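You operate a simulated robot arm through the tools that you are given. There is no shell and no other tool. Be economical: measure what you need, move in short steps, check, and stop when the job is done.

Carry out the task below with a simulated robot arm. There is one attempt and no reset: what you move stays moved.

## Task
Stone the burr off the keyed shaft and put a blue mark on the spot.
Fine: oil the grey stone on the green tin first; marking colour from the blue pad with the blue brush; both tools back where they stood.

It is judged by the outcome, as a careful person would: the job done as asked, and still so three seconds after it is handed in. It fails if anything else is knocked over, pushed out of place, dropped, spilled or broken.

## Robot
A 6-joint arm with a two-finger parallel gripper, fixed in place. Base frame: the origin is at the foot of the arm, x ahead of it, y to its left, z up; the work surface is at about z = 0.985. Lengths are in m, angles in degrees, forces in N, time in s.
With the tool pointing down near the work surface it reaches from about 0.18 to 0.62 m from the base axis. Its first joint turns from -66.0 to 66.0 degrees. Payload 2.7 kg.
Tool frame: the origin (TCP) lies between the finger pads and is the grasp point; the fingertips stand 0.023 m ahead of it; z points along the fingers, y is the line along which they close. The gripper opens to 0.094 m. The fingers are 0.038 m wide and 0.01 m thick; the gripper's body (0.054 by 0.096 m) begins 0.039 m behind the TCP.
Orientation is told as [roll, pitch, yaw] about the base's x, y, z axes, in that order, counted from this pose: with the fingers straight down and closing along the base's y, the tool's x points along the base's -x, its y along +y and its z along -z.

## Interface
- The arm moves only by the tool drive_tool. Its argument "steps" is text: rows parted by semicolons, each of 7 numbers parted by spaces: the shift along the tool's x, y, z in units of 50 mm (1.0 is 50 mm), then the turn, a rotation vector about the tool's x, y, z in units of 8 degrees (1.0 is 8 degrees), then the finger opening in cm, from 0 to 9.4. In form: x y z wx wy wz gripper; .... A call has 1 to 20 rows; each row shifts and turns the commanded pose from where the row before left it, along the tool's axes as they then stand. A call with a number of a shift or a turn outside -1 to 1 is refused whole. Each row takes 0.2 s and may step no farther than 0.05 m and 8.6 degrees from the row before; otherwise, or with a gripper value out of range, the whole call is refused. Where a pose cannot be reached the arm comes as near as it can. A force on the tool above 40 N (or 10 N above the force at the start of the call, whichever is more), or a blocked arm, ends the call early, and 0.2 s more pass. Each finger travels about 0.045 m/s and halts on what it meets, pressing with about 25 N; the grip force reading is that of the motor and also rises with nothing between the fingers. The clock runs only during rows and for 0.2 s after the last one: add rows that do not move to give the fingers time. It gives the time, the measured TCP pose, the force on the tool (base axes), the opening and the grip force at its end, in the units of the frame above (readings bear some noise), and new pictures: "views" is both (left out), scene, wrist or none.
- Cameras (640 x 400 px; columns grow to the right, rows downward): "scene" is fixed at [0.0979, -0.4521, 1.4168]; the picture's right is [0.53, -0.85, 0.00], its down [-0.38, -0.24, -0.89] and it looks along [0.76, 0.47, -0.45] (base axes); focal length 214 px, centre (320, 200). "wrist" rides on the gripper at [0.087, 0.016, -0.074] in the tool frame; the picture's right is [-0.18, 0.98, 0.00], its down [-0.58, -0.11, -0.81] and it looks along [-0.79, -0.15, 0.59] (tool axes); focal length 243 px, centre (320, 200). There is no depth. A picture from a camera that has moved, and an enlarged one, comes with that camera's place and axes in the base frame and with its lens.
- inspect(camera, box): a new picture of the part [left, top, right, bottom] of that camera's present view, enlarged. The clock stands still meanwhile.
- sign_off(): hands the job in; it is judged then, once.

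Go step by step. Nothing tells you positions but the pictures and the camera data: compare them with the known pose of the tool, close in by small moves and look again before you grip or let go. The budget is 120 turns and 170 pictures, counting those below and the enlarged ones. Unless the task says otherwise, let go and move clear before handing in, and close with one line.

The tools are called after "Emit:" as a command line: name --argument value ..., lists and objects as JSON in quotes. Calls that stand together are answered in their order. drive_tool: Moves the arm, as the interface text tells. Its arguments: {"type":"object","properties":{"steps":{"type":"string"},"views":{"type":"string","enum":["both","scene","wrist","none"]}},"required":["steps"]} The other tools are called the same way: inspect (camera, box) takes an enlarged picture of a part of a camera's view; sign_off () hands the job in.

At the start:

```text
time_s: 0.0
tcp_pos: [0.2907, -0.2102, 1.3051]
ee_rot: [0.0, 0.1, 0.0]
force: [-1.2, 0.5, -1.0]
width: 0.0939
finger_force: 0.0
```

scene: 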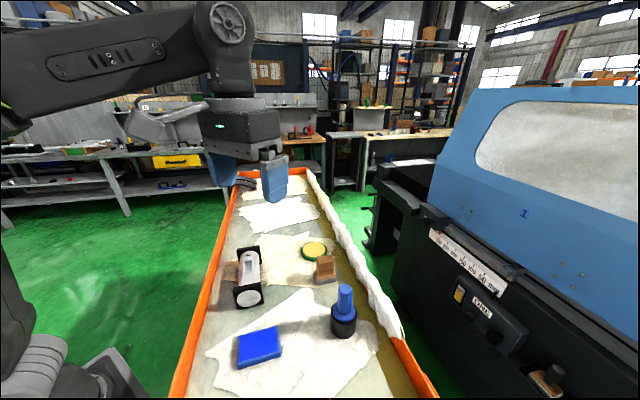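
wrist: 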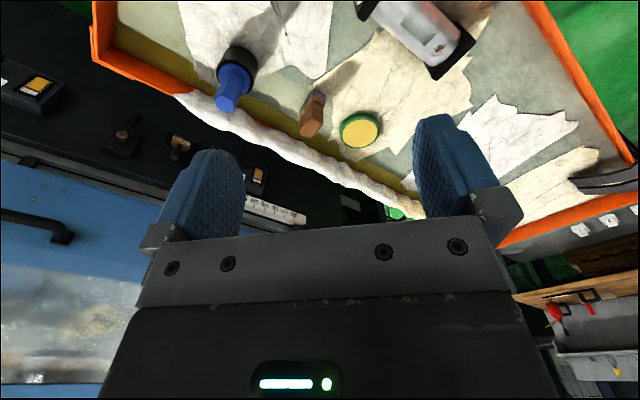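

I see a tray with a shaft in V-blocks, a green/yellow tin, a brownish block (stone with handle?), a blue brush in a dark pot and a blue pad. I'll take closer views first.

Emit:
inspect --camera "scene" --box '[200, 220, 400, 380]'

Emit:
inspect --camera "wrist" --box '[180, 0, 500, 200]'

```text
2.50 times, centred on (300, 300) of scene
camera zoom: at [0.0979, -0.4521, 1.4168], right [0.53, -0.85, 0.0], down [-0.38, -0.24, -0.89], along [0.76, 0.47, -0.45], focal length 536 px, centre (370, -50)
```

zoom: 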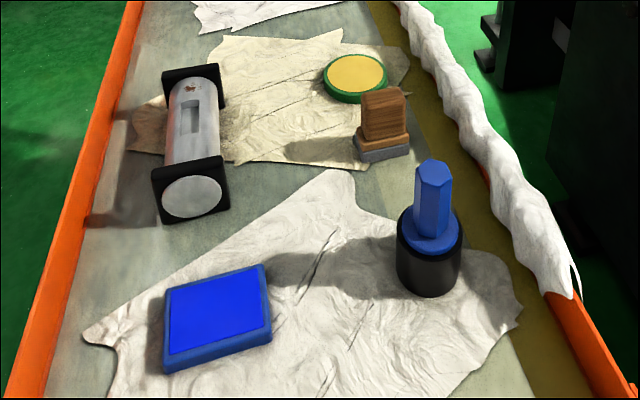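

```text
2.00 times, centred on (340, 100) of wrist
camera zoom: at [0.2049, -0.1935, 1.3793], right [0.18, 0.98, 0.0], down [0.58, -0.11, 0.81], along [0.79, -0.15, -0.59], focal length 485 px, centre (280, 400)
```

zoom: 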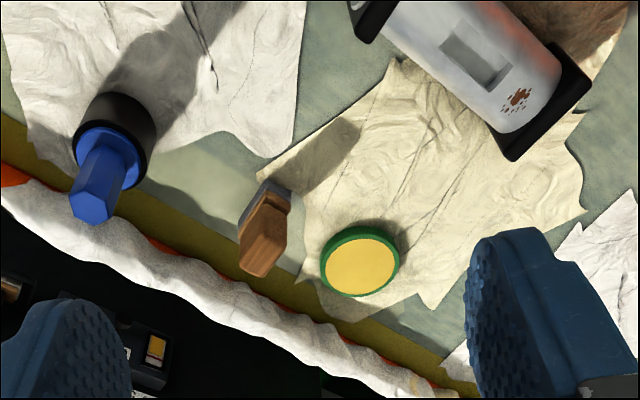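

The stone lies near (0.44, -0.25), the tin near (0.51, -0.17), the brush near (0.35, -0.35), the pad near (0.24, -0.23), and the burr near (0.37, -0.06). I'll move above the stone for a closer view.

Emit:
drive_tool --steps "-0.4 -0.2 0.7 0 0 0 9.4;-0.4 -0.2 0.7 0 0 0 9.4;-0.4 -0.2 0.7 0 0 0 9.4;-0.4 -0.2 0.7 0 0 0 9.4;0 0 0 0 0 0 9.4"

```text
time_s: 1.2
tcp_pos: [0.3691, -0.249, 1.1611]
ee_rot: [0.0, -0.1, 0.1]
force: [0.1, -0.2, 0.3]
width: 0.0938
finger_force: 0.1
camera wrist: at [0.2839, -0.233, 1.2363], right [0.18, 0.98, 0.0], down [0.58, -0.11, 0.81], along [0.79, -0.15, -0.59], focal length 243 px, centre (320, 200)
```

scene: 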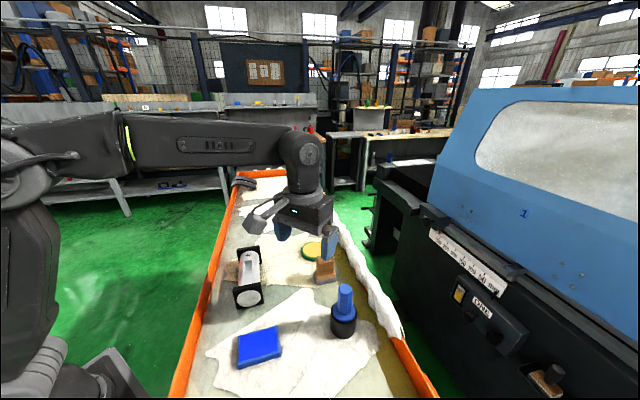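
wrist: 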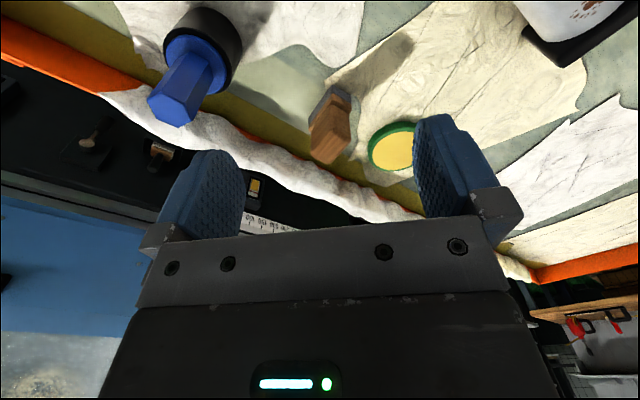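

Emit:
inspect --camera "wrist" --box '[260, 60, 440, 190]'

Emit:
inspect --camera "scene" --box '[290, 230, 370, 290]'

```text
3.08 times, centred on (350, 125) of wrist
camera zoom: at [0.2839, -0.233, 1.2363], right [0.18, 0.98, 0.0], down [0.58, -0.11, 0.81], along [0.79, -0.15, -0.59], focal length 746 px, centre (228, 431)
```

zoom: 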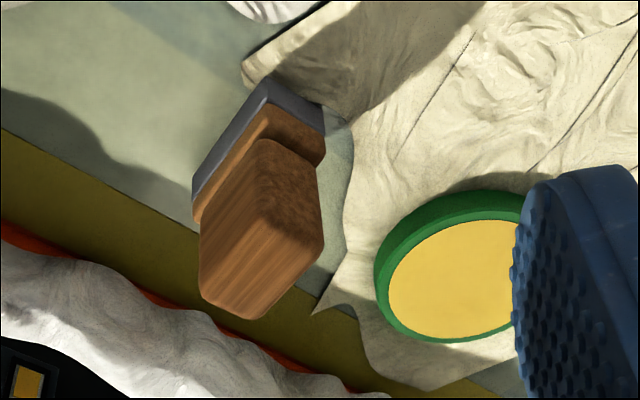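

```text
6.67 times, centred on (330, 260) of scene
camera zoom: at [0.0979, -0.4521, 1.4168], right [0.53, -0.85, 0.0], down [-0.38, -0.24, -0.89], along [0.76, 0.47, -0.45], focal length 1430 px, centre (253, -200)
```

zoom: 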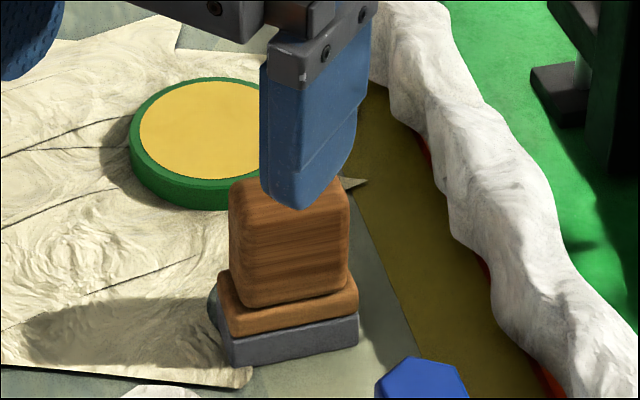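

The handle's top is a 37 x 21 mm rectangle centred near (0.440, -0.252), with its long axis at about 139°. I'll turn to yaw -41 and go above it.

Emit:
drive_tool --steps "0 0 0 0 0 0.854 6;0 0 0 0 0 0.854 6;0 0 0 0 0 0.854 6;0 0 0 0 0 0.854 6;0 0 0 0 0 0.854 6;0 0 0 0 0 0.854 6;-0.563 0.45 0.4 0 0 0 6;-0.563 0.45 0.4 0 0 0 6;0 0 0 0 0 0 6"

```text
time_s: 3.2
tcp_pos: [0.4419, -0.2526, 1.1248]
ee_rot: [0.0, 0.0, -41.0]
force: [-0.4, 0.8, -0.2]
width: 0.0601
finger_force: 0.1
camera wrist: at [0.3876, -0.1834, 1.1999], right [0.78, 0.62, 0.0], down [0.37, -0.46, 0.81], along [0.5, -0.63, -0.59], focal length 243 px, centre (320, 200)
```

scene: 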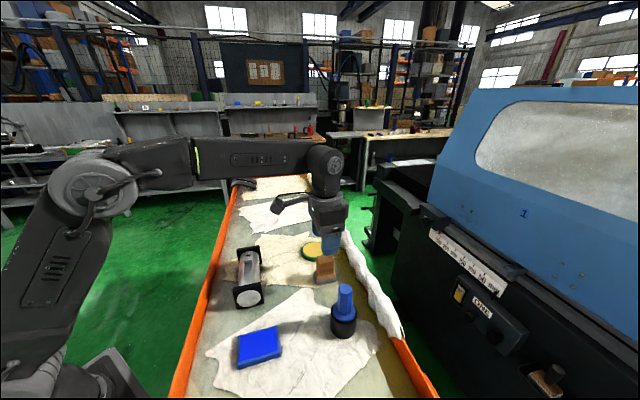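
wrist: 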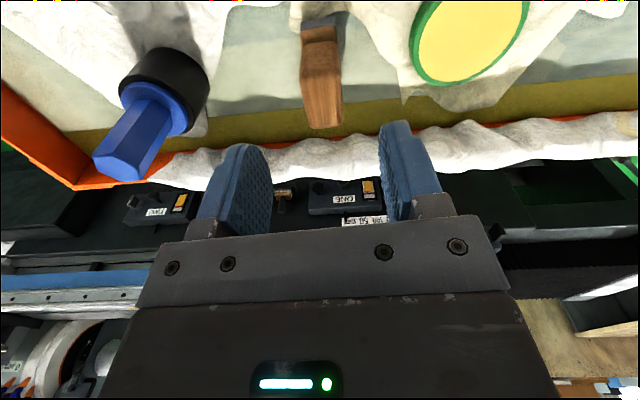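

Emit:
inspect --camera "wrist" --box '[240, 0, 420, 140]'

```text
2.86 times, centred on (330, 70) of wrist
camera zoom: at [0.3876, -0.1834, 1.1999], right [0.78, 0.62, 0.0], down [0.37, -0.46, 0.81], along [0.5, -0.63, -0.59], focal length 693 px, centre (291, 571)
```

zoom: 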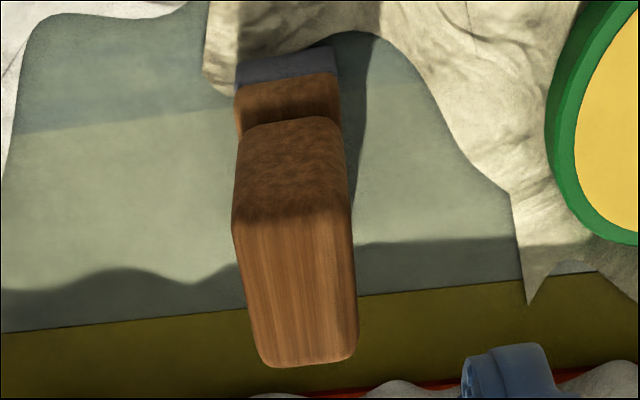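

The handle is centred within about 1.5 mm, with 3.7° left to correct. I'll correct that and descend to grip height.

Emit:
drive_tool --steps "0 0.03 0.5 0 0 0.46 6;0 0 0.5 0 0 0 6;0 0 0.4 0 0 0 6;0 0 0.3 0 0 0 6;0 0 0 0 0 0 6"

Emit:
inspect --camera "scene" --box '[290, 230, 370, 290]'

```text
time_s: 4.4
tcp_pos: [0.4437, -0.2509, 1.039]
ee_rot: [0.1, 0.0, -44.6]
force: [0.0, -0.3, -0.2]
width: 0.0603
finger_force: 0.1
camera wrist: at [0.3941, -0.1784, 1.1145], right [0.82, 0.57, 0.0], down [0.34, -0.49, 0.81], along [0.46, -0.66, -0.59], focal length 243 px, centre (320, 200)
```

scene: 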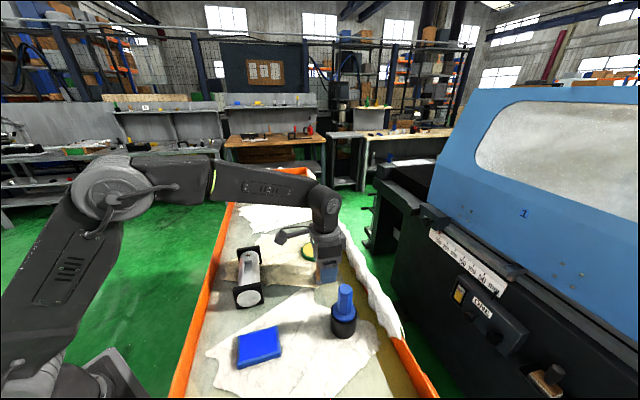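
wrist: 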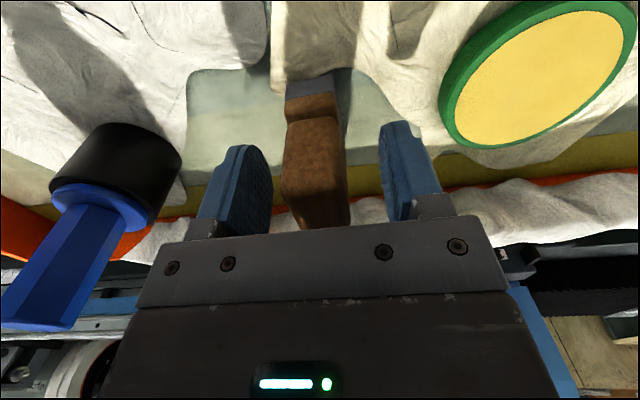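

```text
6.67 times, centred on (330, 260) of scene
camera zoom: at [0.0979, -0.4521, 1.4168], right [0.53, -0.85, 0.0], down [-0.38, -0.24, -0.89], along [0.76, 0.47, -0.45], focal length 1430 px, centre (253, -200)
```

zoom: 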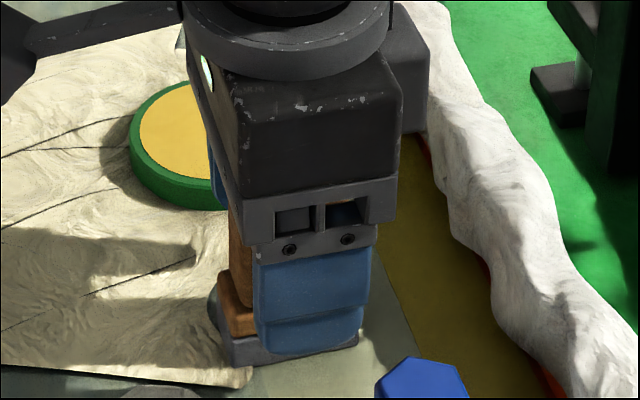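

The fingers straddle the handle cleanly, so I'll close on it.

Emit:
drive_tool --steps "0 0 0 0 0 0 4;0 0 0 0 0 0 2.5;0 0 0 0 0 0 1;0 0 0 0 0 0 1;0 0 0 0 0 0 1"

```text
time_s: 5.6
tcp_pos: [0.443, -0.2508, 1.0404]
ee_rot: [0.0, -0.1, -44.6]
force: [-0.6, -0.1, 1.0]
width: 0.0259
finger_force: 24.8
camera wrist: at [0.394, -0.1785, 1.1148], right [0.82, 0.57, 0.0], down [0.34, -0.49, 0.81], along [0.46, -0.66, -0.59], focal length 243 px, centre (320, 200)
```

scene: 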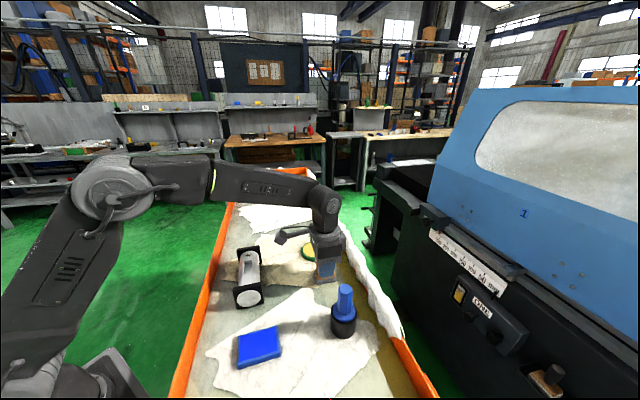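
wrist: 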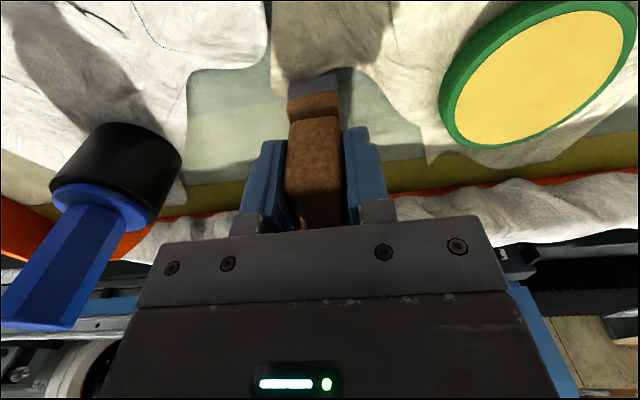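

Gripped at 26 mm. The home pose is TCP (0.4435, -0.2508, 1.040), yaw -44.6. I'll lift straight up and then look at the tin.

Emit:
drive_tool --steps "0 0 -0.4 0 0 0 1;0 0 -0.8 0 0 0 1;0 0 0 0 0 0 1"

Emit:
inspect --camera "wrist" --box '[260, 0, 580, 200]'

Emit:
inspect --camera "scene" --box '[280, 210, 380, 290]'

```text
time_s: 6.4
tcp_pos: [0.4424, -0.2513, 1.0998]
ee_rot: [0.1, 0.0, -44.7]
force: [-0.4, 0.9, -1.3]
width: 0.0256
finger_force: 25.2
camera wrist: at [0.3944, -0.1785, 1.1749], right [0.82, 0.57, 0.0], down [0.34, -0.49, 0.81], along [0.46, -0.66, -0.59], focal length 243 px, centre (320, 200)
```

scene: 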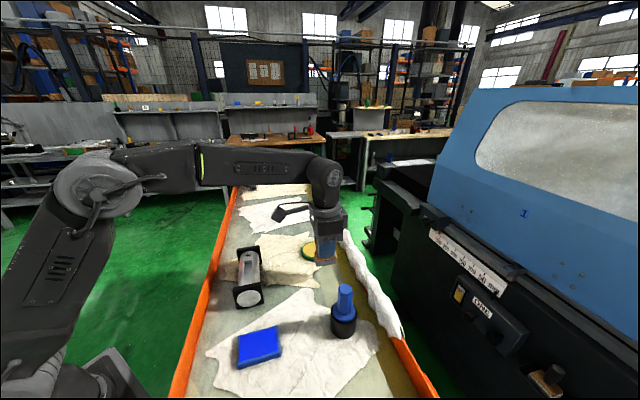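
wrist: 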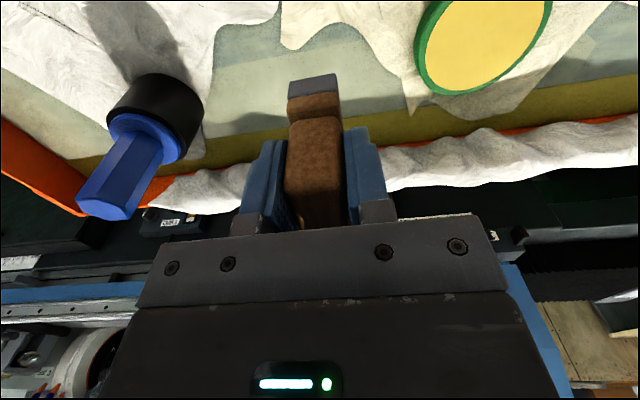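

```text
2.00 times, centred on (420, 100) of wrist
camera zoom: at [0.3944, -0.1785, 1.1749], right [0.82, 0.57, 0.0], down [0.34, -0.49, 0.81], along [0.46, -0.66, -0.59], focal length 485 px, centre (120, 400)
```

zoom: 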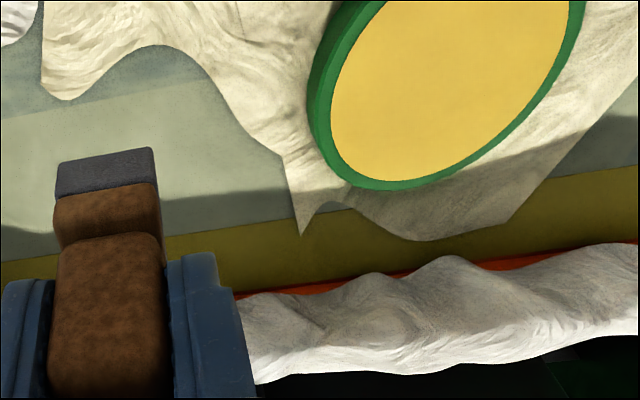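

```text
5.00 times, centred on (330, 250) of scene
camera zoom: at [0.0979, -0.4521, 1.4168], right [0.53, -0.85, 0.0], down [-0.38, -0.24, -0.89], along [0.76, 0.47, -0.45], focal length 1072 px, centre (270, -50)
```

zoom: 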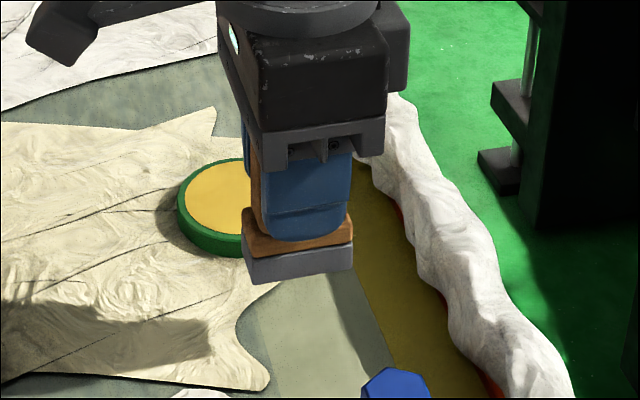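

The tin's centre is about (0.511, -0.177) and its top at z about 1.0. I'll carry the stone over it and lower partway.

Emit:
drive_tool --steps "0.02 0.7 0 0 0 0 1;0.02 0.7 0 0 0 0 1;0.03 0.62 0 0 0 0 1;0 0 0.5 0 0 0 1;0 0 0 0 0 0 1"

Emit:
inspect --camera "scene" --box '[280, 210, 380, 290]'

Emit:
inspect --camera "wrist" --box '[200, 0, 440, 150]'

```text
time_s: 7.6
tcp_pos: [0.5103, -0.176, 1.0749]
ee_rot: [0.0, 0.0, -44.6]
force: [0.1, 0.7, -2.0]
width: 0.0257
finger_force: 25.0
camera wrist: at [0.4619, -0.1038, 1.1491], right [0.82, 0.57, 0.0], down [0.34, -0.49, 0.81], along [0.46, -0.66, -0.59], focal length 243 px, centre (320, 200)
```

scene: 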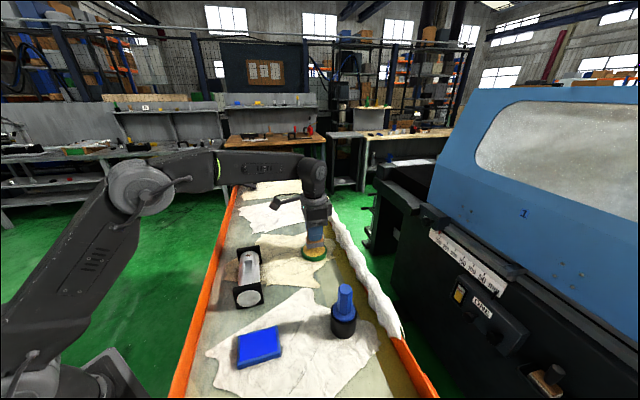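
wrist: 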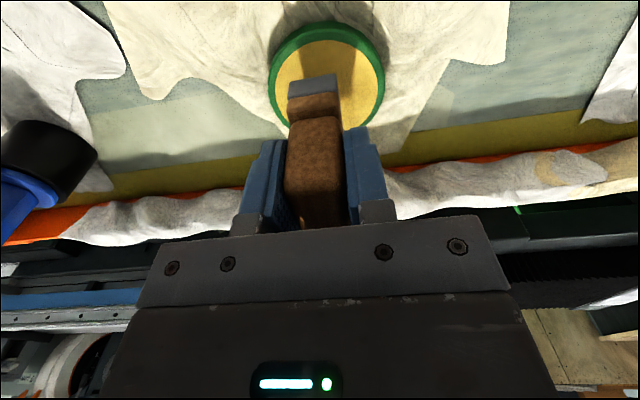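

```text
5.00 times, centred on (330, 250) of scene
camera zoom: at [0.098, -0.4521, 1.4168], right [0.53, -0.85, 0.0], down [-0.38, -0.24, -0.89], along [0.76, 0.47, -0.45], focal length 1072 px, centre (270, -50)
```

zoom: 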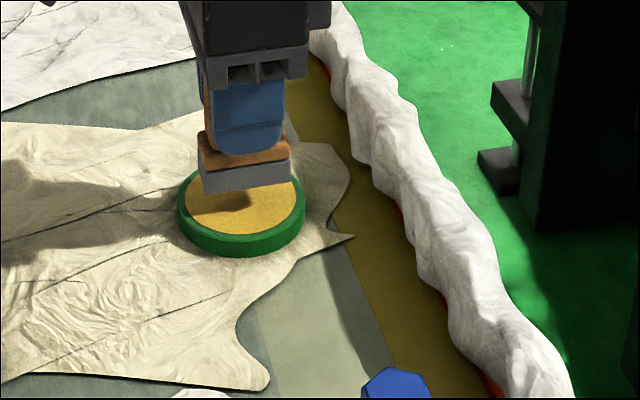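

```text
2.67 times, centred on (320, 75) of wrist
camera zoom: at [0.4619, -0.1038, 1.1491], right [0.82, 0.57, 0.0], down [0.34, -0.49, 0.81], along [0.46, -0.66, -0.59], focal length 647 px, centre (320, 533)
```

zoom: 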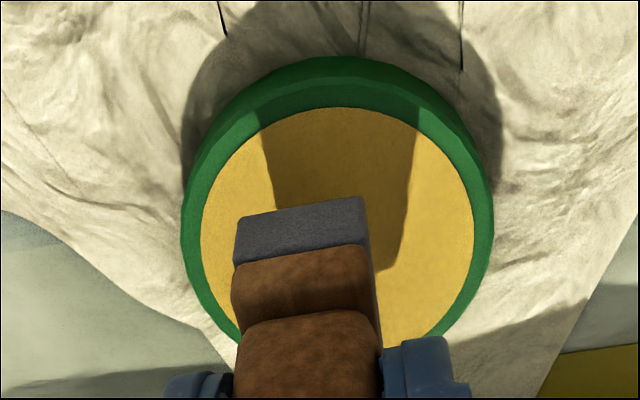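

The stone hovers about 2 cm above the tin's pad. I'll centre it a little better and lower it gently until contact.

Emit:
drive_tool --steps "0.06 0.08 0.2 0 0 0 1;0 0 0.06 0 0 0 1;0 0 0.04 0 0 0 1;0 0 0 0 0 0 1" --views "none"

Emit:
inspect --camera "scene" --box '[290, 220, 350, 270]'

```text
time_s: 8.6
tcp_pos: [0.5124, -0.1723, 1.0607]
ee_rot: [0.0, 0.0, -44.6]
force: [0.8, 0.4, -1.4]
width: 0.0258
finger_force: 24.8
```

```text
8.00 times, centred on (320, 245) of scene
camera zoom: at [0.098, -0.4521, 1.4168], right [0.53, -0.85, 0.0], down [-0.38, -0.24, -0.89], along [0.76, 0.47, -0.45], focal length 1716 px, centre (320, -160)
```

zoom: 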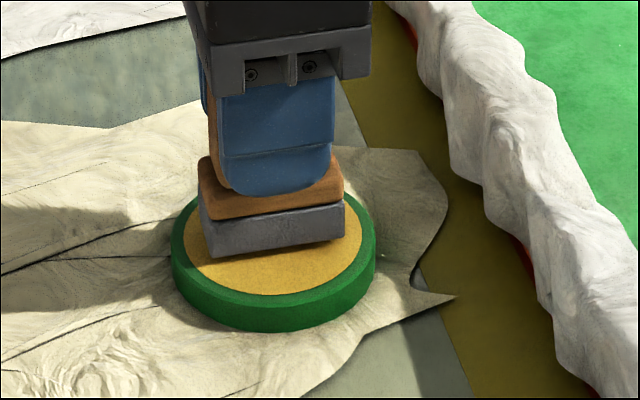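

Still slightly above it; I'll lower further in small steps.

Emit:
drive_tool --steps "0 0 0.04 0 0 0 1;0 0 0.04 0 0 0 1;0 0 0 0 0 0 1" --views "none"

```text
time_s: 9.4
tcp_pos: [0.5121, -0.1717, 1.0568]
ee_rot: [-0.1, -0.1, -44.6]
force: [0.7, -0.5, 1.7]
width: 0.0257
finger_force: 25.7
```

Emit:
drive_tool --steps "0 0 0.03 0 0 0 1;0 0 0.03 0 0 0 1;0 0 0 0 0 0 1" --views "none"

Emit:
inspect --camera "scene" --box '[290, 220, 350, 270]'

```text
time_s: 10.2
tcp_pos: [0.5126, -0.1723, 1.055]
ee_rot: [0.2, -0.4, -44.6]
force: [-0.5, 1.0, 24.6]
width: 0.0254
finger_force: 25.0
```

```text
8.00 times, centred on (320, 245) of scene
camera zoom: at [0.0975, -0.452, 1.4169], right [0.53, -0.85, 0.0], down [-0.38, -0.24, -0.89], along [0.76, 0.47, -0.45], focal length 1716 px, centre (320, -160)
```

zoom: 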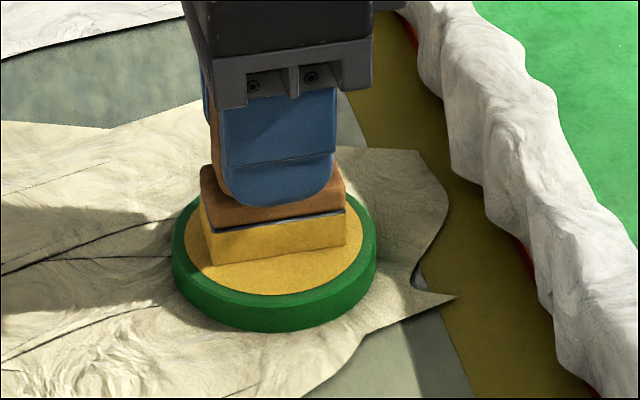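

The stone is oiled: its sides turned the tin's yellow colour. I'll lift and move near the shaft, stopping short so the wrist camera can see the burr.

Emit:
drive_tool --steps "0 0 -0.5 0 0 0 1;0 0 -0.5 0 0 0 1;0 0 -0.5 0 0 0 1;0.855 -0.215 0 0 0 0 1;0.855 -0.215 0 0 0 0 1;0.855 -0.215 0 0 0 0 1;0 0 0 0 0 0 1"

Emit:
inspect --camera "wrist" --box '[200, 0, 440, 150]'

Emit:
inspect --camera "scene" --box '[220, 230, 300, 320]'

```text
time_s: 11.8
tcp_pos: [0.3983, -0.1053, 1.1274]
ee_rot: [0.0, 0.0, -44.6]
force: [-0.7, -0.1, -2.3]
width: 0.0257
finger_force: 25.3
camera wrist: at [0.35, -0.0327, 1.2019], right [0.82, 0.57, 0.0], down [0.34, -0.49, 0.81], along [0.46, -0.66, -0.59], focal length 243 px, centre (320, 200)
```

scene: 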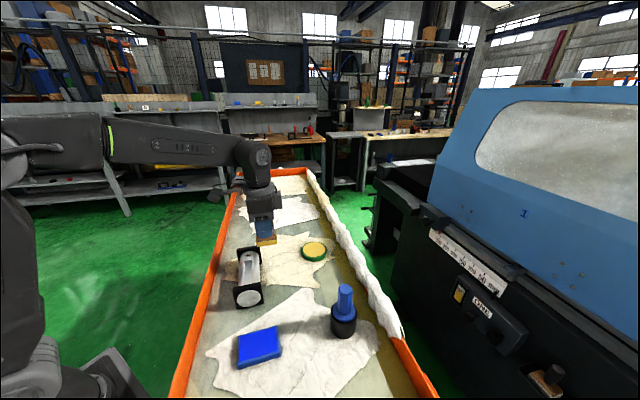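
wrist: 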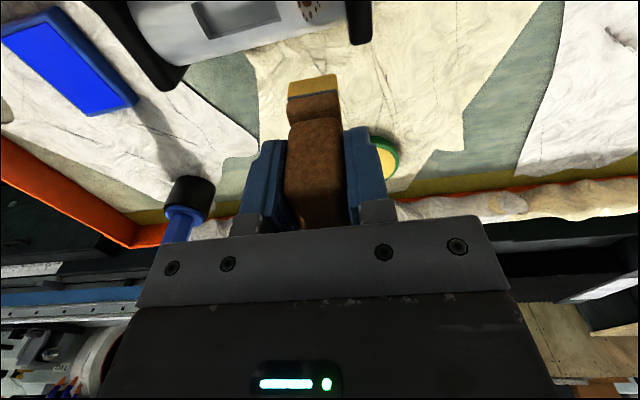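

```text
2.67 times, centred on (320, 75) of wrist
camera zoom: at [0.35, -0.0327, 1.2019], right [0.82, 0.57, 0.0], down [0.34, -0.49, 0.81], along [0.46, -0.66, -0.59], focal length 647 px, centre (320, 533)
```

zoom: 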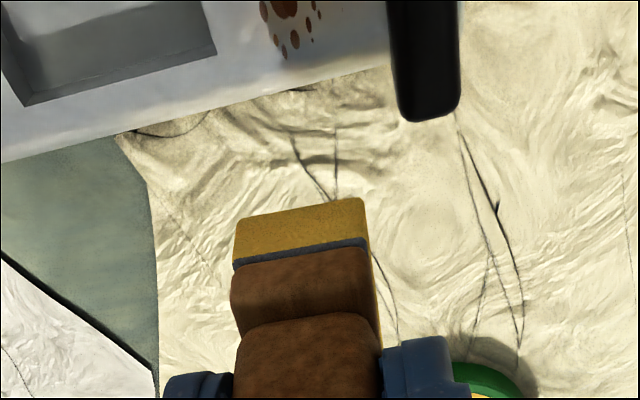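

```text
4.44 times, centred on (260, 275) of scene
camera zoom: at [0.0979, -0.4521, 1.4168], right [0.53, -0.85, 0.0], down [-0.38, -0.24, -0.89], along [0.76, 0.47, -0.45], focal length 953 px, centre (587, -133)
```

zoom: 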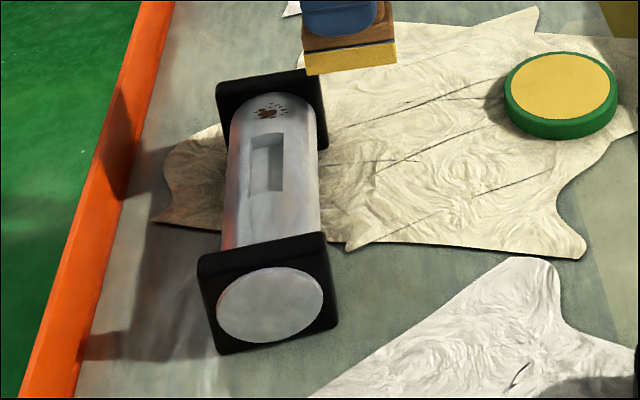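

The burr is about 48 mm along tool +x, on the shaft's crown, roughly 20 mm from the far end plate. I'll move over it, biased 3 mm away from the plate, and lower to just above.

Emit:
drive_tool --steps "0.475 -0.02 0 0 0 0 1;0.475 -0.02 0 0 0 0 1;0 0 0.3 0 0 0 1;0 0 0 0 0 0 1"

Emit:
inspect --camera "wrist" --box '[200, 0, 440, 150]'

Emit:
inspect --camera "scene" --box '[220, 230, 300, 280]'

```text
time_s: 12.8
tcp_pos: [0.3652, -0.0729, 1.1109]
ee_rot: [0.0, 0.1, -44.6]
force: [0.8, 0.6, -1.6]
width: 0.0257
finger_force: 25.1
camera wrist: at [0.3148, 0.0002, 1.186], right [0.82, 0.57, 0.0], down [0.34, -0.49, 0.81], along [0.46, -0.66, -0.59], focal length 243 px, centre (320, 200)
```

scene: 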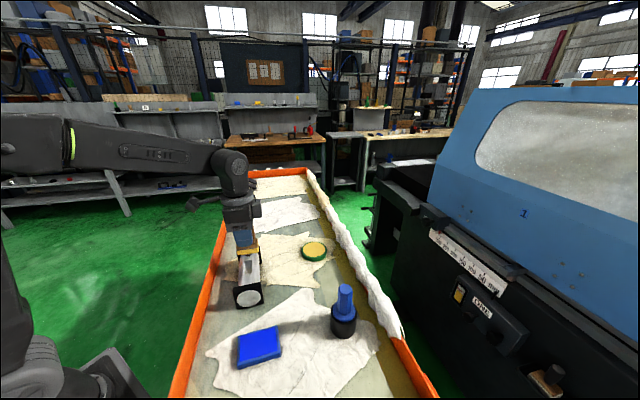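
wrist: 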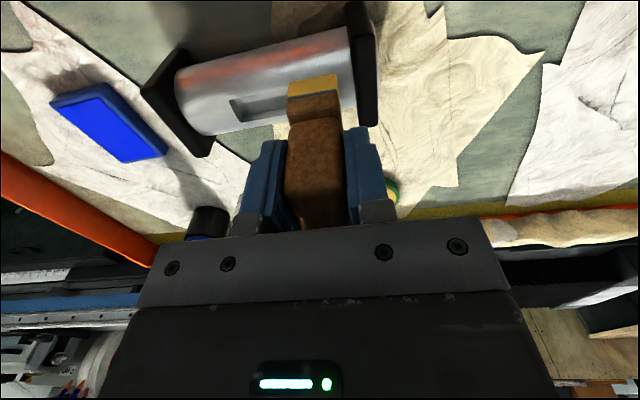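

```text
2.67 times, centred on (320, 75) of wrist
camera zoom: at [0.3148, 0.0002, 1.186], right [0.82, 0.57, 0.0], down [0.34, -0.49, 0.81], along [0.46, -0.66, -0.59], focal length 647 px, centre (320, 533)
```

zoom: 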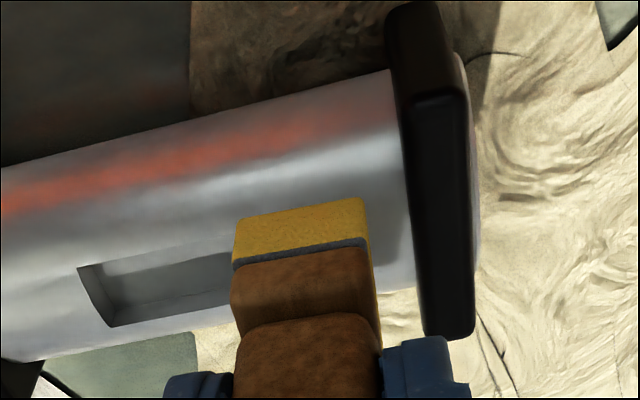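

```text
8.00 times, centred on (260, 255) of scene
camera zoom: at [0.0979, -0.4521, 1.4168], right [0.53, -0.85, 0.0], down [-0.38, -0.24, -0.89], along [0.76, 0.47, -0.45], focal length 1716 px, centre (800, -240)
```

zoom: 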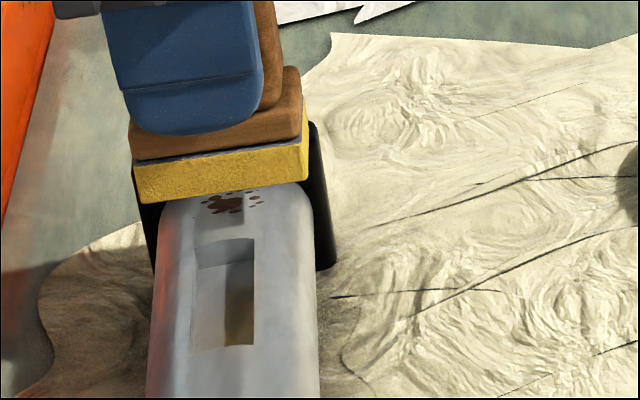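

From the scene view the stone's footprint lands right over the burr, with room to the end plate. I'll lower to contact in small steps.

Emit:
drive_tool --steps "0 0 0.15 0 0 0 1;0 0 0.04 0 0 0 1;0 0 0.03 0 0 0 1;0 0 0 0 0 0 1" --views "none"

Emit:
inspect --camera "scene" --box '[220, 230, 300, 280]'

```text
time_s: 13.8
tcp_pos: [0.3637, -0.0727, 1.1009]
ee_rot: [0.0, 0.0, -44.7]
force: [-0.2, 0.2, -1.4]
width: 0.0258
finger_force: 25.3
```

```text
8.00 times, centred on (260, 255) of scene
camera zoom: at [0.0979, -0.4521, 1.4168], right [0.53, -0.85, 0.0], down [-0.38, -0.24, -0.89], along [0.76, 0.47, -0.45], focal length 1716 px, centre (800, -240)
```

zoom: 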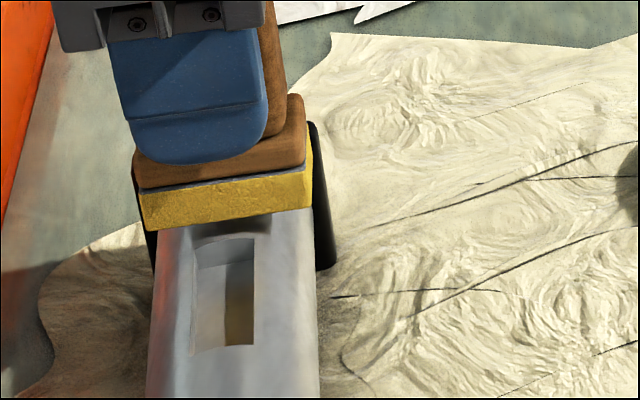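

Emit:
drive_tool --steps "0 0 0.03 0 0 0 1;0 0 0.02 0 0 0 1;0 0 0 0 0 0 1" --views "none"

```text
time_s: 14.6
tcp_pos: [0.3641, -0.0731, 1.0987]
ee_rot: [0.0, 0.0, -44.6]
force: [0.2, -0.2, -0.9]
width: 0.026
finger_force: 24.9
```

Emit:
drive_tool --steps "0 0 0.02 0 0 0 1;0 0 0.02 0 0 0 1;0 0 0 0 0 0 1" --views "none"

```text
time_s: 15.4
tcp_pos: [0.3629, -0.0732, 1.0968]
ee_rot: [0.0, 0.0, -44.6]
force: [-0.1, 0.2, -1.7]
width: 0.0258
finger_force: 24.6
```

Emit:
drive_tool --steps "0 0 0.02 0 0 0 1;0 0 0.02 0 0 0 1;0 0 0 0 0 0 1" --views "none"

Emit:
inspect --camera "scene" --box '[220, 230, 300, 280]'

```text
time_s: 16.2
tcp_pos: [0.3627, -0.0738, 1.0947]
ee_rot: [0.0, 0.0, -44.6]
force: [0.0, 0.0, -1.5]
width: 0.0256
finger_force: 24.9
```

```text
8.00 times, centred on (260, 255) of scene
camera zoom: at [0.0979, -0.4521, 1.4168], right [0.53, -0.85, 0.0], down [-0.38, -0.24, -0.89], along [0.76, 0.47, -0.45], focal length 1716 px, centre (800, -240)
```

zoom: 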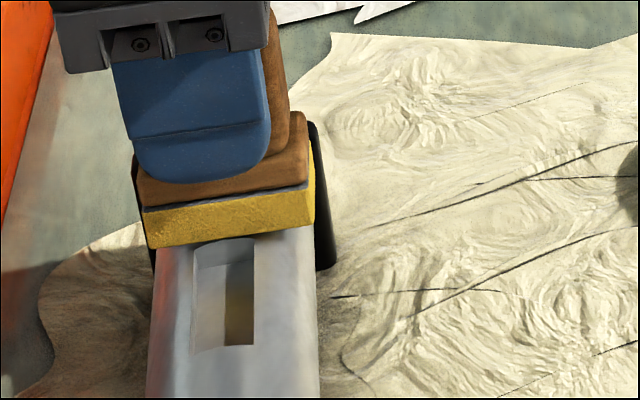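

Not in contact yet; the shaft is a bit lower than estimated, so the burr lies a bit farther along it. I'll shift 7 mm toward the far end and check clearance.

Emit:
drive_tool --steps "0 0.14 0 0 0 0 1;0 0 0.03 0 0 0 1;0 0 0 0 0 0 1"

Emit:
inspect --camera "wrist" --box '[200, 0, 440, 150]'

Emit:
inspect --camera "scene" --box '[220, 230, 300, 280]'

```text
time_s: 17.0
tcp_pos: [0.3671, -0.0678, 1.0934]
ee_rot: [0.0, -0.1, -44.7]
force: [-0.9, 0.4, 1.6]
width: 0.026
finger_force: 25.0
camera wrist: at [0.3183, 0.0045, 1.1687], right [0.82, 0.57, 0.0], down [0.34, -0.49, 0.81], along [0.46, -0.66, -0.59], focal length 243 px, centre (320, 200)
```

scene: 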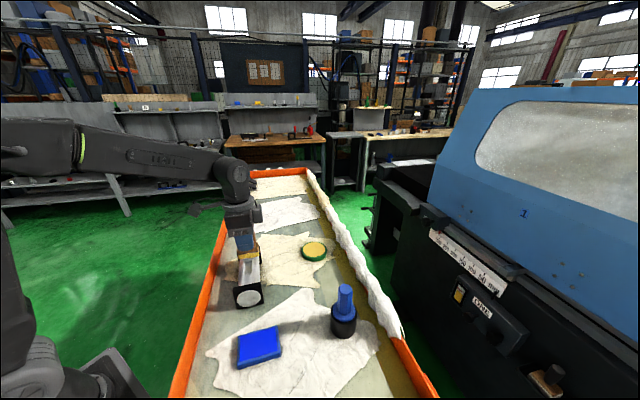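
wrist: 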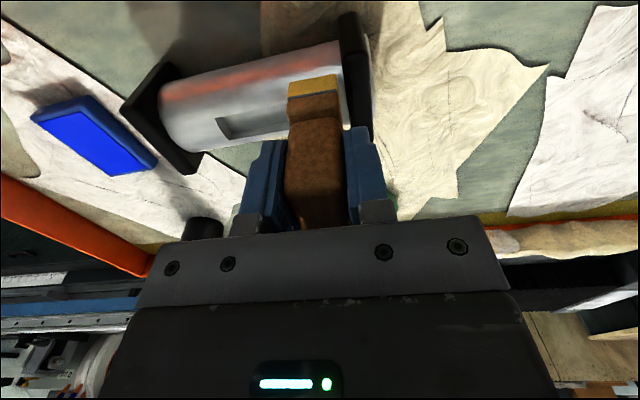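

```text
2.67 times, centred on (320, 75) of wrist
camera zoom: at [0.3183, 0.0045, 1.1687], right [0.82, 0.57, 0.0], down [0.34, -0.49, 0.81], along [0.46, -0.66, -0.59], focal length 647 px, centre (320, 533)
```

zoom: 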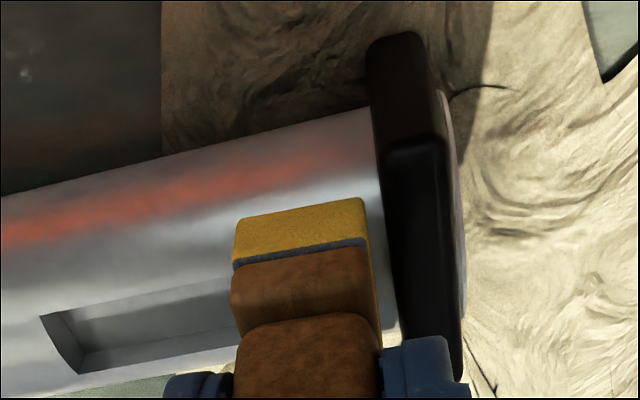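

```text
8.00 times, centred on (260, 255) of scene
camera zoom: at [0.0979, -0.4521, 1.4168], right [0.53, -0.85, 0.0], down [-0.38, -0.24, -0.89], along [0.76, 0.47, -0.45], focal length 1716 px, centre (800, -240)
```

zoom: 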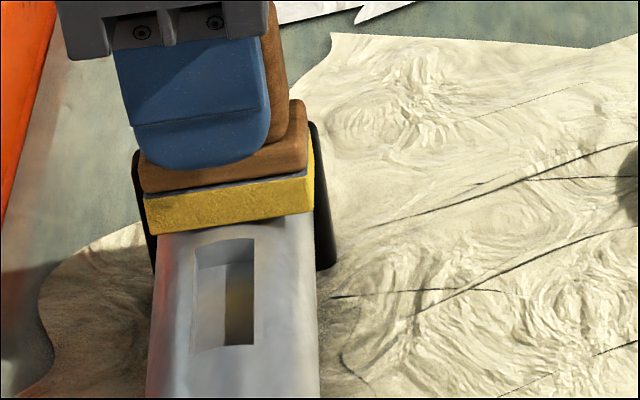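

Contact is just beginning, with the stone centred over the burr and about 4 mm clear of the plate. I'll press slightly and rub across a short stroke.

Emit:
drive_tool --steps "0 0 0.012 0 0 0 1;0.1 0 0 0 0 0 1;-0.1 0 0 0 0 0 1;-0.1 0 0 0 0 0 1;0.1 0 0 0 0 0 1;0 0 0 0 0 0 1" --views "none"

Emit:
inspect --camera "scene" --box '[210, 230, 310, 320]'

```text
time_s: 18.4
tcp_pos: [0.3691, -0.068, 1.0942]
ee_rot: [0.1, -0.2, -44.5]
force: [5.6, -5.2, 18.1]
width: 0.0261
finger_force: 25.0
```

```text
4.44 times, centred on (260, 275) of scene
camera zoom: at [0.0979, -0.4523, 1.4167], right [0.53, -0.85, 0.0], down [-0.38, -0.24, -0.89], along [0.76, 0.47, -0.45], focal length 953 px, centre (587, -133)
```

zoom: 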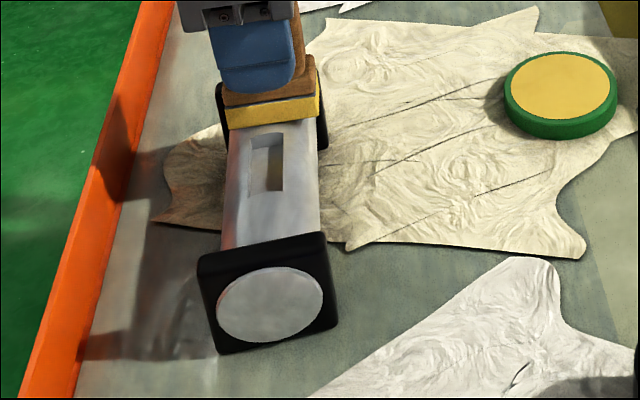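

Pressing with about 18 N, and the shaft block has not moved. I'll give it several more strokes.

Emit:
drive_tool --steps "0.15 0 0 0 0 0 1;-0.15 0 0 0 0 0 1;-0.15 0 0 0 0 0 1;0.15 0 0 0 0 0 1;0.15 0 0 0 0 0 1;-0.15 0 0 0 0 0 1;-0.15 0 0 0 0 0 1;0.15 0 0 0 0 0 1;0.15 0 0 0 0 0 1;-0.15 0 0 0 0 0 1;-0.15 0 0 0 0 0 1;0.15 0 0 0 0 0 1;0 -0.12 0 0 0 0 1;0 0.12 0 0 0 0 1;0 -0.12 0 0 0 0 1;0 0.12 0 0 0 0 1;0 0 0 0 0 0 1" --views "none"

Emit:
drive_tool --steps "0 0 -0.3 0 0 0 1;0 0 -0.5 0 0 0 1;-0.5 0 -0.2 0 0 0 1;-0.8 0 0 0 0 0 1;0 0 0 0 0 0 1" --views "wrist"

Emit:
inspect --camera "scene" --box '[220, 230, 300, 280]'

```text
time_s: 22.0
tcp_pos: [0.3675, -0.0685, 1.093]
ee_rot: [0.0, 0.1, -44.5]
force: [0.3, -0.5, -1.7]
width: 0.0257
finger_force: 25.2
```

```text
time_s: 23.2
tcp_pos: [0.4151, -0.1151, 1.1422]
ee_rot: [-0.1, 0.0, -44.6]
force: [0.5, 0.3, -1.2]
width: 0.0259
finger_force: 24.9
camera wrist: at [0.3666, -0.0412, 1.2174], right [0.82, 0.57, 0.0], down [0.34, -0.49, 0.81], along [0.46, -0.66, -0.59], focal length 243 px, centre (320, 200)
```

wrist: 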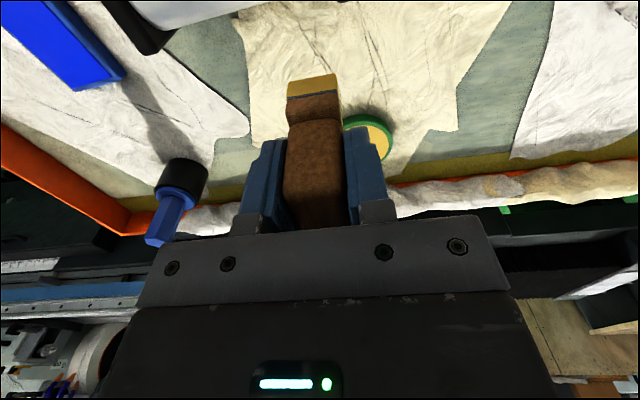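

```text
8.00 times, centred on (260, 255) of scene
camera zoom: at [0.0979, -0.4521, 1.4168], right [0.53, -0.85, 0.0], down [-0.38, -0.24, -0.89], along [0.76, 0.47, -0.45], focal length 1716 px, centre (800, -240)
```

zoom: 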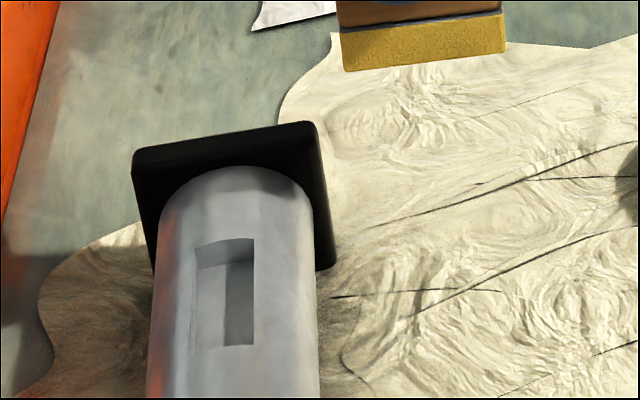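

The burr is gone; the spot was at about (0.367, -0.068), with the shaft's top at about z 1.0385. I'll take the stone back to its home pose.

Emit:
drive_tool --steps "-0.5775 -0.3835 0 0 0 0 1;-0.5775 -0.3835 0 0 0 0 1;-0.5775 -0.3835 0 0 0 0 1;-0.5775 -0.3835 0 0 0 0 1;0 0 0.6 0 0 0 1;0 0 0.6 0 0 0 1;0 0 0.5 0 0 0 1;0 0 0 0 0 0 1"

Emit:
inspect --camera "scene" --box '[290, 230, 370, 290]'

```text
time_s: 25.0
tcp_pos: [0.4421, -0.2513, 1.0575]
ee_rot: [0.0, 0.0, -44.5]
force: [0.1, -0.2, -1.9]
width: 0.0258
finger_force: 24.8
camera wrist: at [0.392, -0.1779, 1.1327], right [0.82, 0.57, 0.0], down [0.34, -0.49, 0.81], along [0.46, -0.66, -0.59], focal length 243 px, centre (320, 200)
```

scene: 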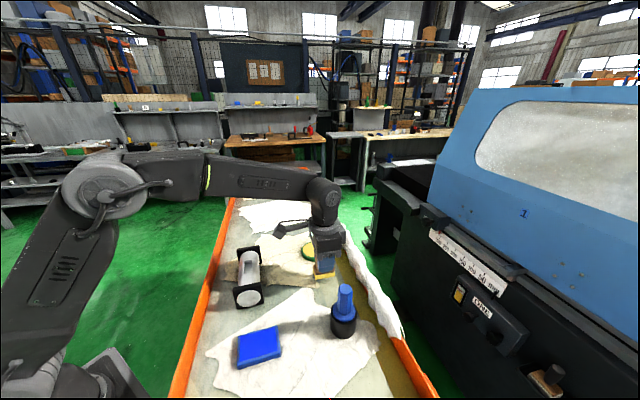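
wrist: 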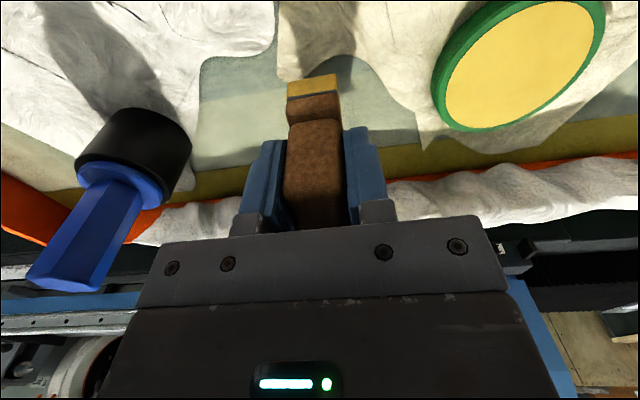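

```text
6.67 times, centred on (330, 260) of scene
camera zoom: at [0.0979, -0.4521, 1.4168], right [0.53, -0.85, 0.0], down [-0.38, -0.24, -0.89], along [0.76, 0.47, -0.45], focal length 1430 px, centre (253, -200)
```

zoom: 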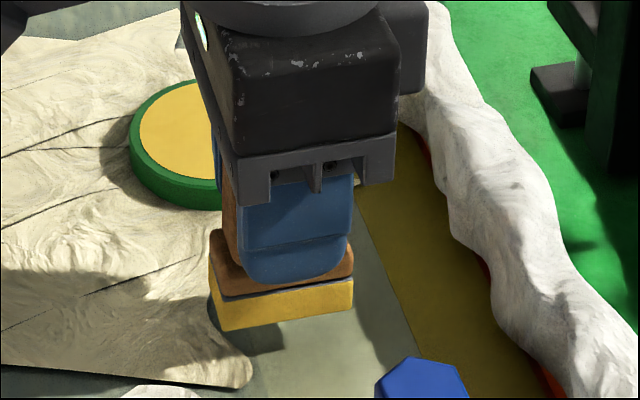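

Emit:
drive_tool --steps "0 0 0.25 0 0 0 1;0 0 0.05 0 0 0 1;0 0 0.03 0 0 0 1;0 0 0 0 0 0 1" --views "none"

Emit:
inspect --camera "scene" --box '[290, 230, 370, 290]'

```text
time_s: 26.0
tcp_pos: [0.4425, -0.2496, 1.0421]
ee_rot: [0.0, 0.0, -44.6]
force: [0.6, 0.1, -1.8]
width: 0.0257
finger_force: 25.1
```

```text
6.67 times, centred on (330, 260) of scene
camera zoom: at [0.0979, -0.4521, 1.4168], right [0.53, -0.85, 0.0], down [-0.38, -0.24, -0.89], along [0.76, 0.47, -0.45], focal length 1430 px, centre (253, -200)
```

zoom: 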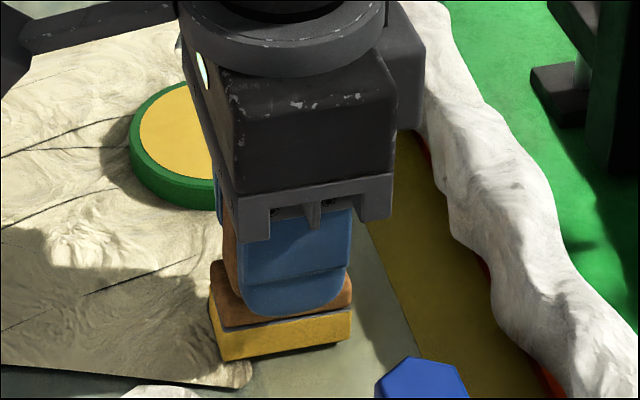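

Emit:
drive_tool --steps "-0.035 -0.01 0.02 0 0 0 1;0 0 0.02 0 0 0 1;0 0 0 0 0 0 1" --views "none"

Emit:
inspect --camera "scene" --box '[290, 230, 370, 290]'

```text
time_s: 26.8
tcp_pos: [0.4452, -0.2516, 1.0388]
ee_rot: [-0.1, 0.0, -44.6]
force: [0.5, -0.1, -1.3]
width: 0.0255
finger_force: 25.2
```

```text
6.67 times, centred on (330, 260) of scene
camera zoom: at [0.0979, -0.4521, 1.4168], right [0.53, -0.85, 0.0], down [-0.38, -0.24, -0.89], along [0.76, 0.47, -0.45], focal length 1430 px, centre (253, -200)
```

zoom: 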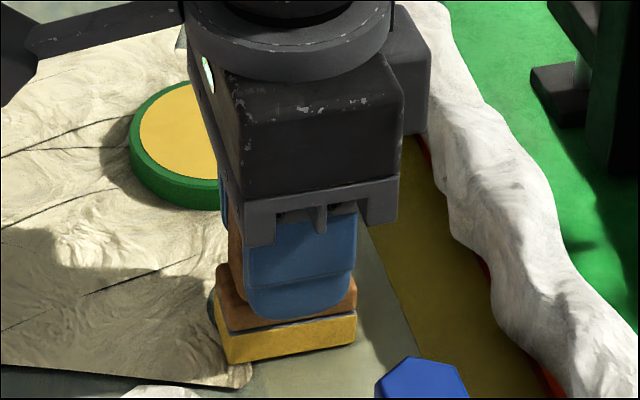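

Emit:
drive_tool --steps "0 0 0.015 0 0 0 1;0 0 0.015 0 0 0 1;0 0 0 0 0 0 1" --views "none"

```text
time_s: 27.6
tcp_pos: [0.4442, -0.2512, 1.0377]
ee_rot: [-0.1, -0.1, -44.6]
force: [-0.1, 0.6, -0.1]
width: 0.0257
finger_force: 25.3
```

Touching down now, so I'll open the fingers and rise straight up.

Emit:
drive_tool --steps "0 0 0.008 0 0 0 1;0 0 0 0 0 0 3;0 0 0 0 0 0 4.5;0 0 0 0 0 0 6;0 0 0 0 0 0 6;0 0 -0.5 0 0 0 6;0 0 -0.9 0 0 0 6;0 0 -0.9 0 0 0 6;0 0 -0.5 0 0 0 6;0 0 0 0 0 0 6"

Emit:
inspect --camera "scene" --box '[290, 230, 370, 290]'

```text
time_s: 29.8
tcp_pos: [0.4441, -0.2529, 1.1786]
ee_rot: [-0.1, 0.0, -44.6]
force: [0.0, 0.0, -0.3]
width: 0.0602
finger_force: 0.0
camera wrist: at [0.395, -0.1799, 1.2532], right [0.82, 0.57, 0.0], down [0.34, -0.49, 0.81], along [0.46, -0.66, -0.59], focal length 243 px, centre (320, 200)
```

scene: 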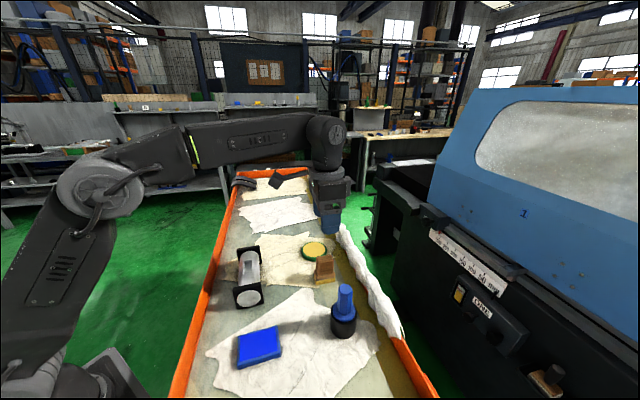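
wrist: 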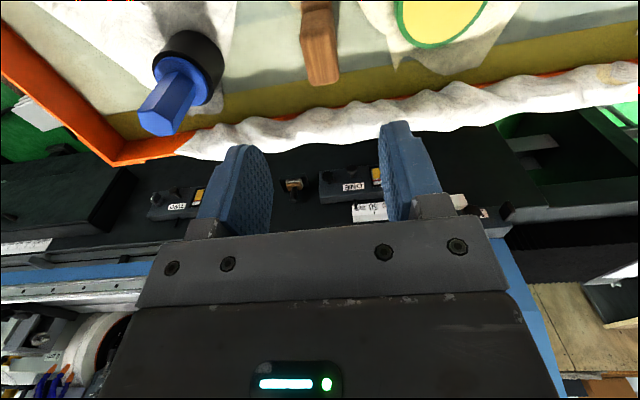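

```text
6.67 times, centred on (330, 260) of scene
camera zoom: at [0.0979, -0.4521, 1.4168], right [0.53, -0.85, 0.0], down [-0.38, -0.24, -0.89], along [0.76, 0.47, -0.45], focal length 1430 px, centre (253, -200)
```

zoom: 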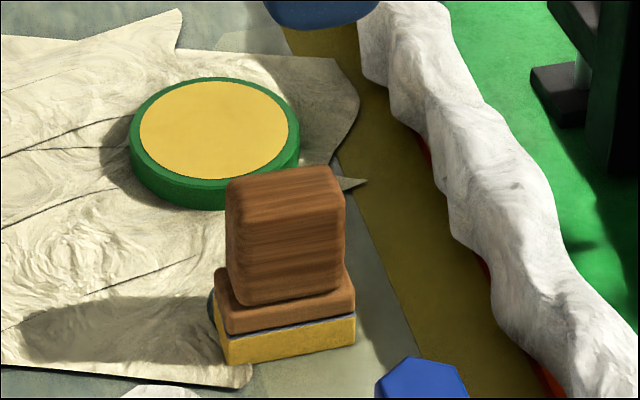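

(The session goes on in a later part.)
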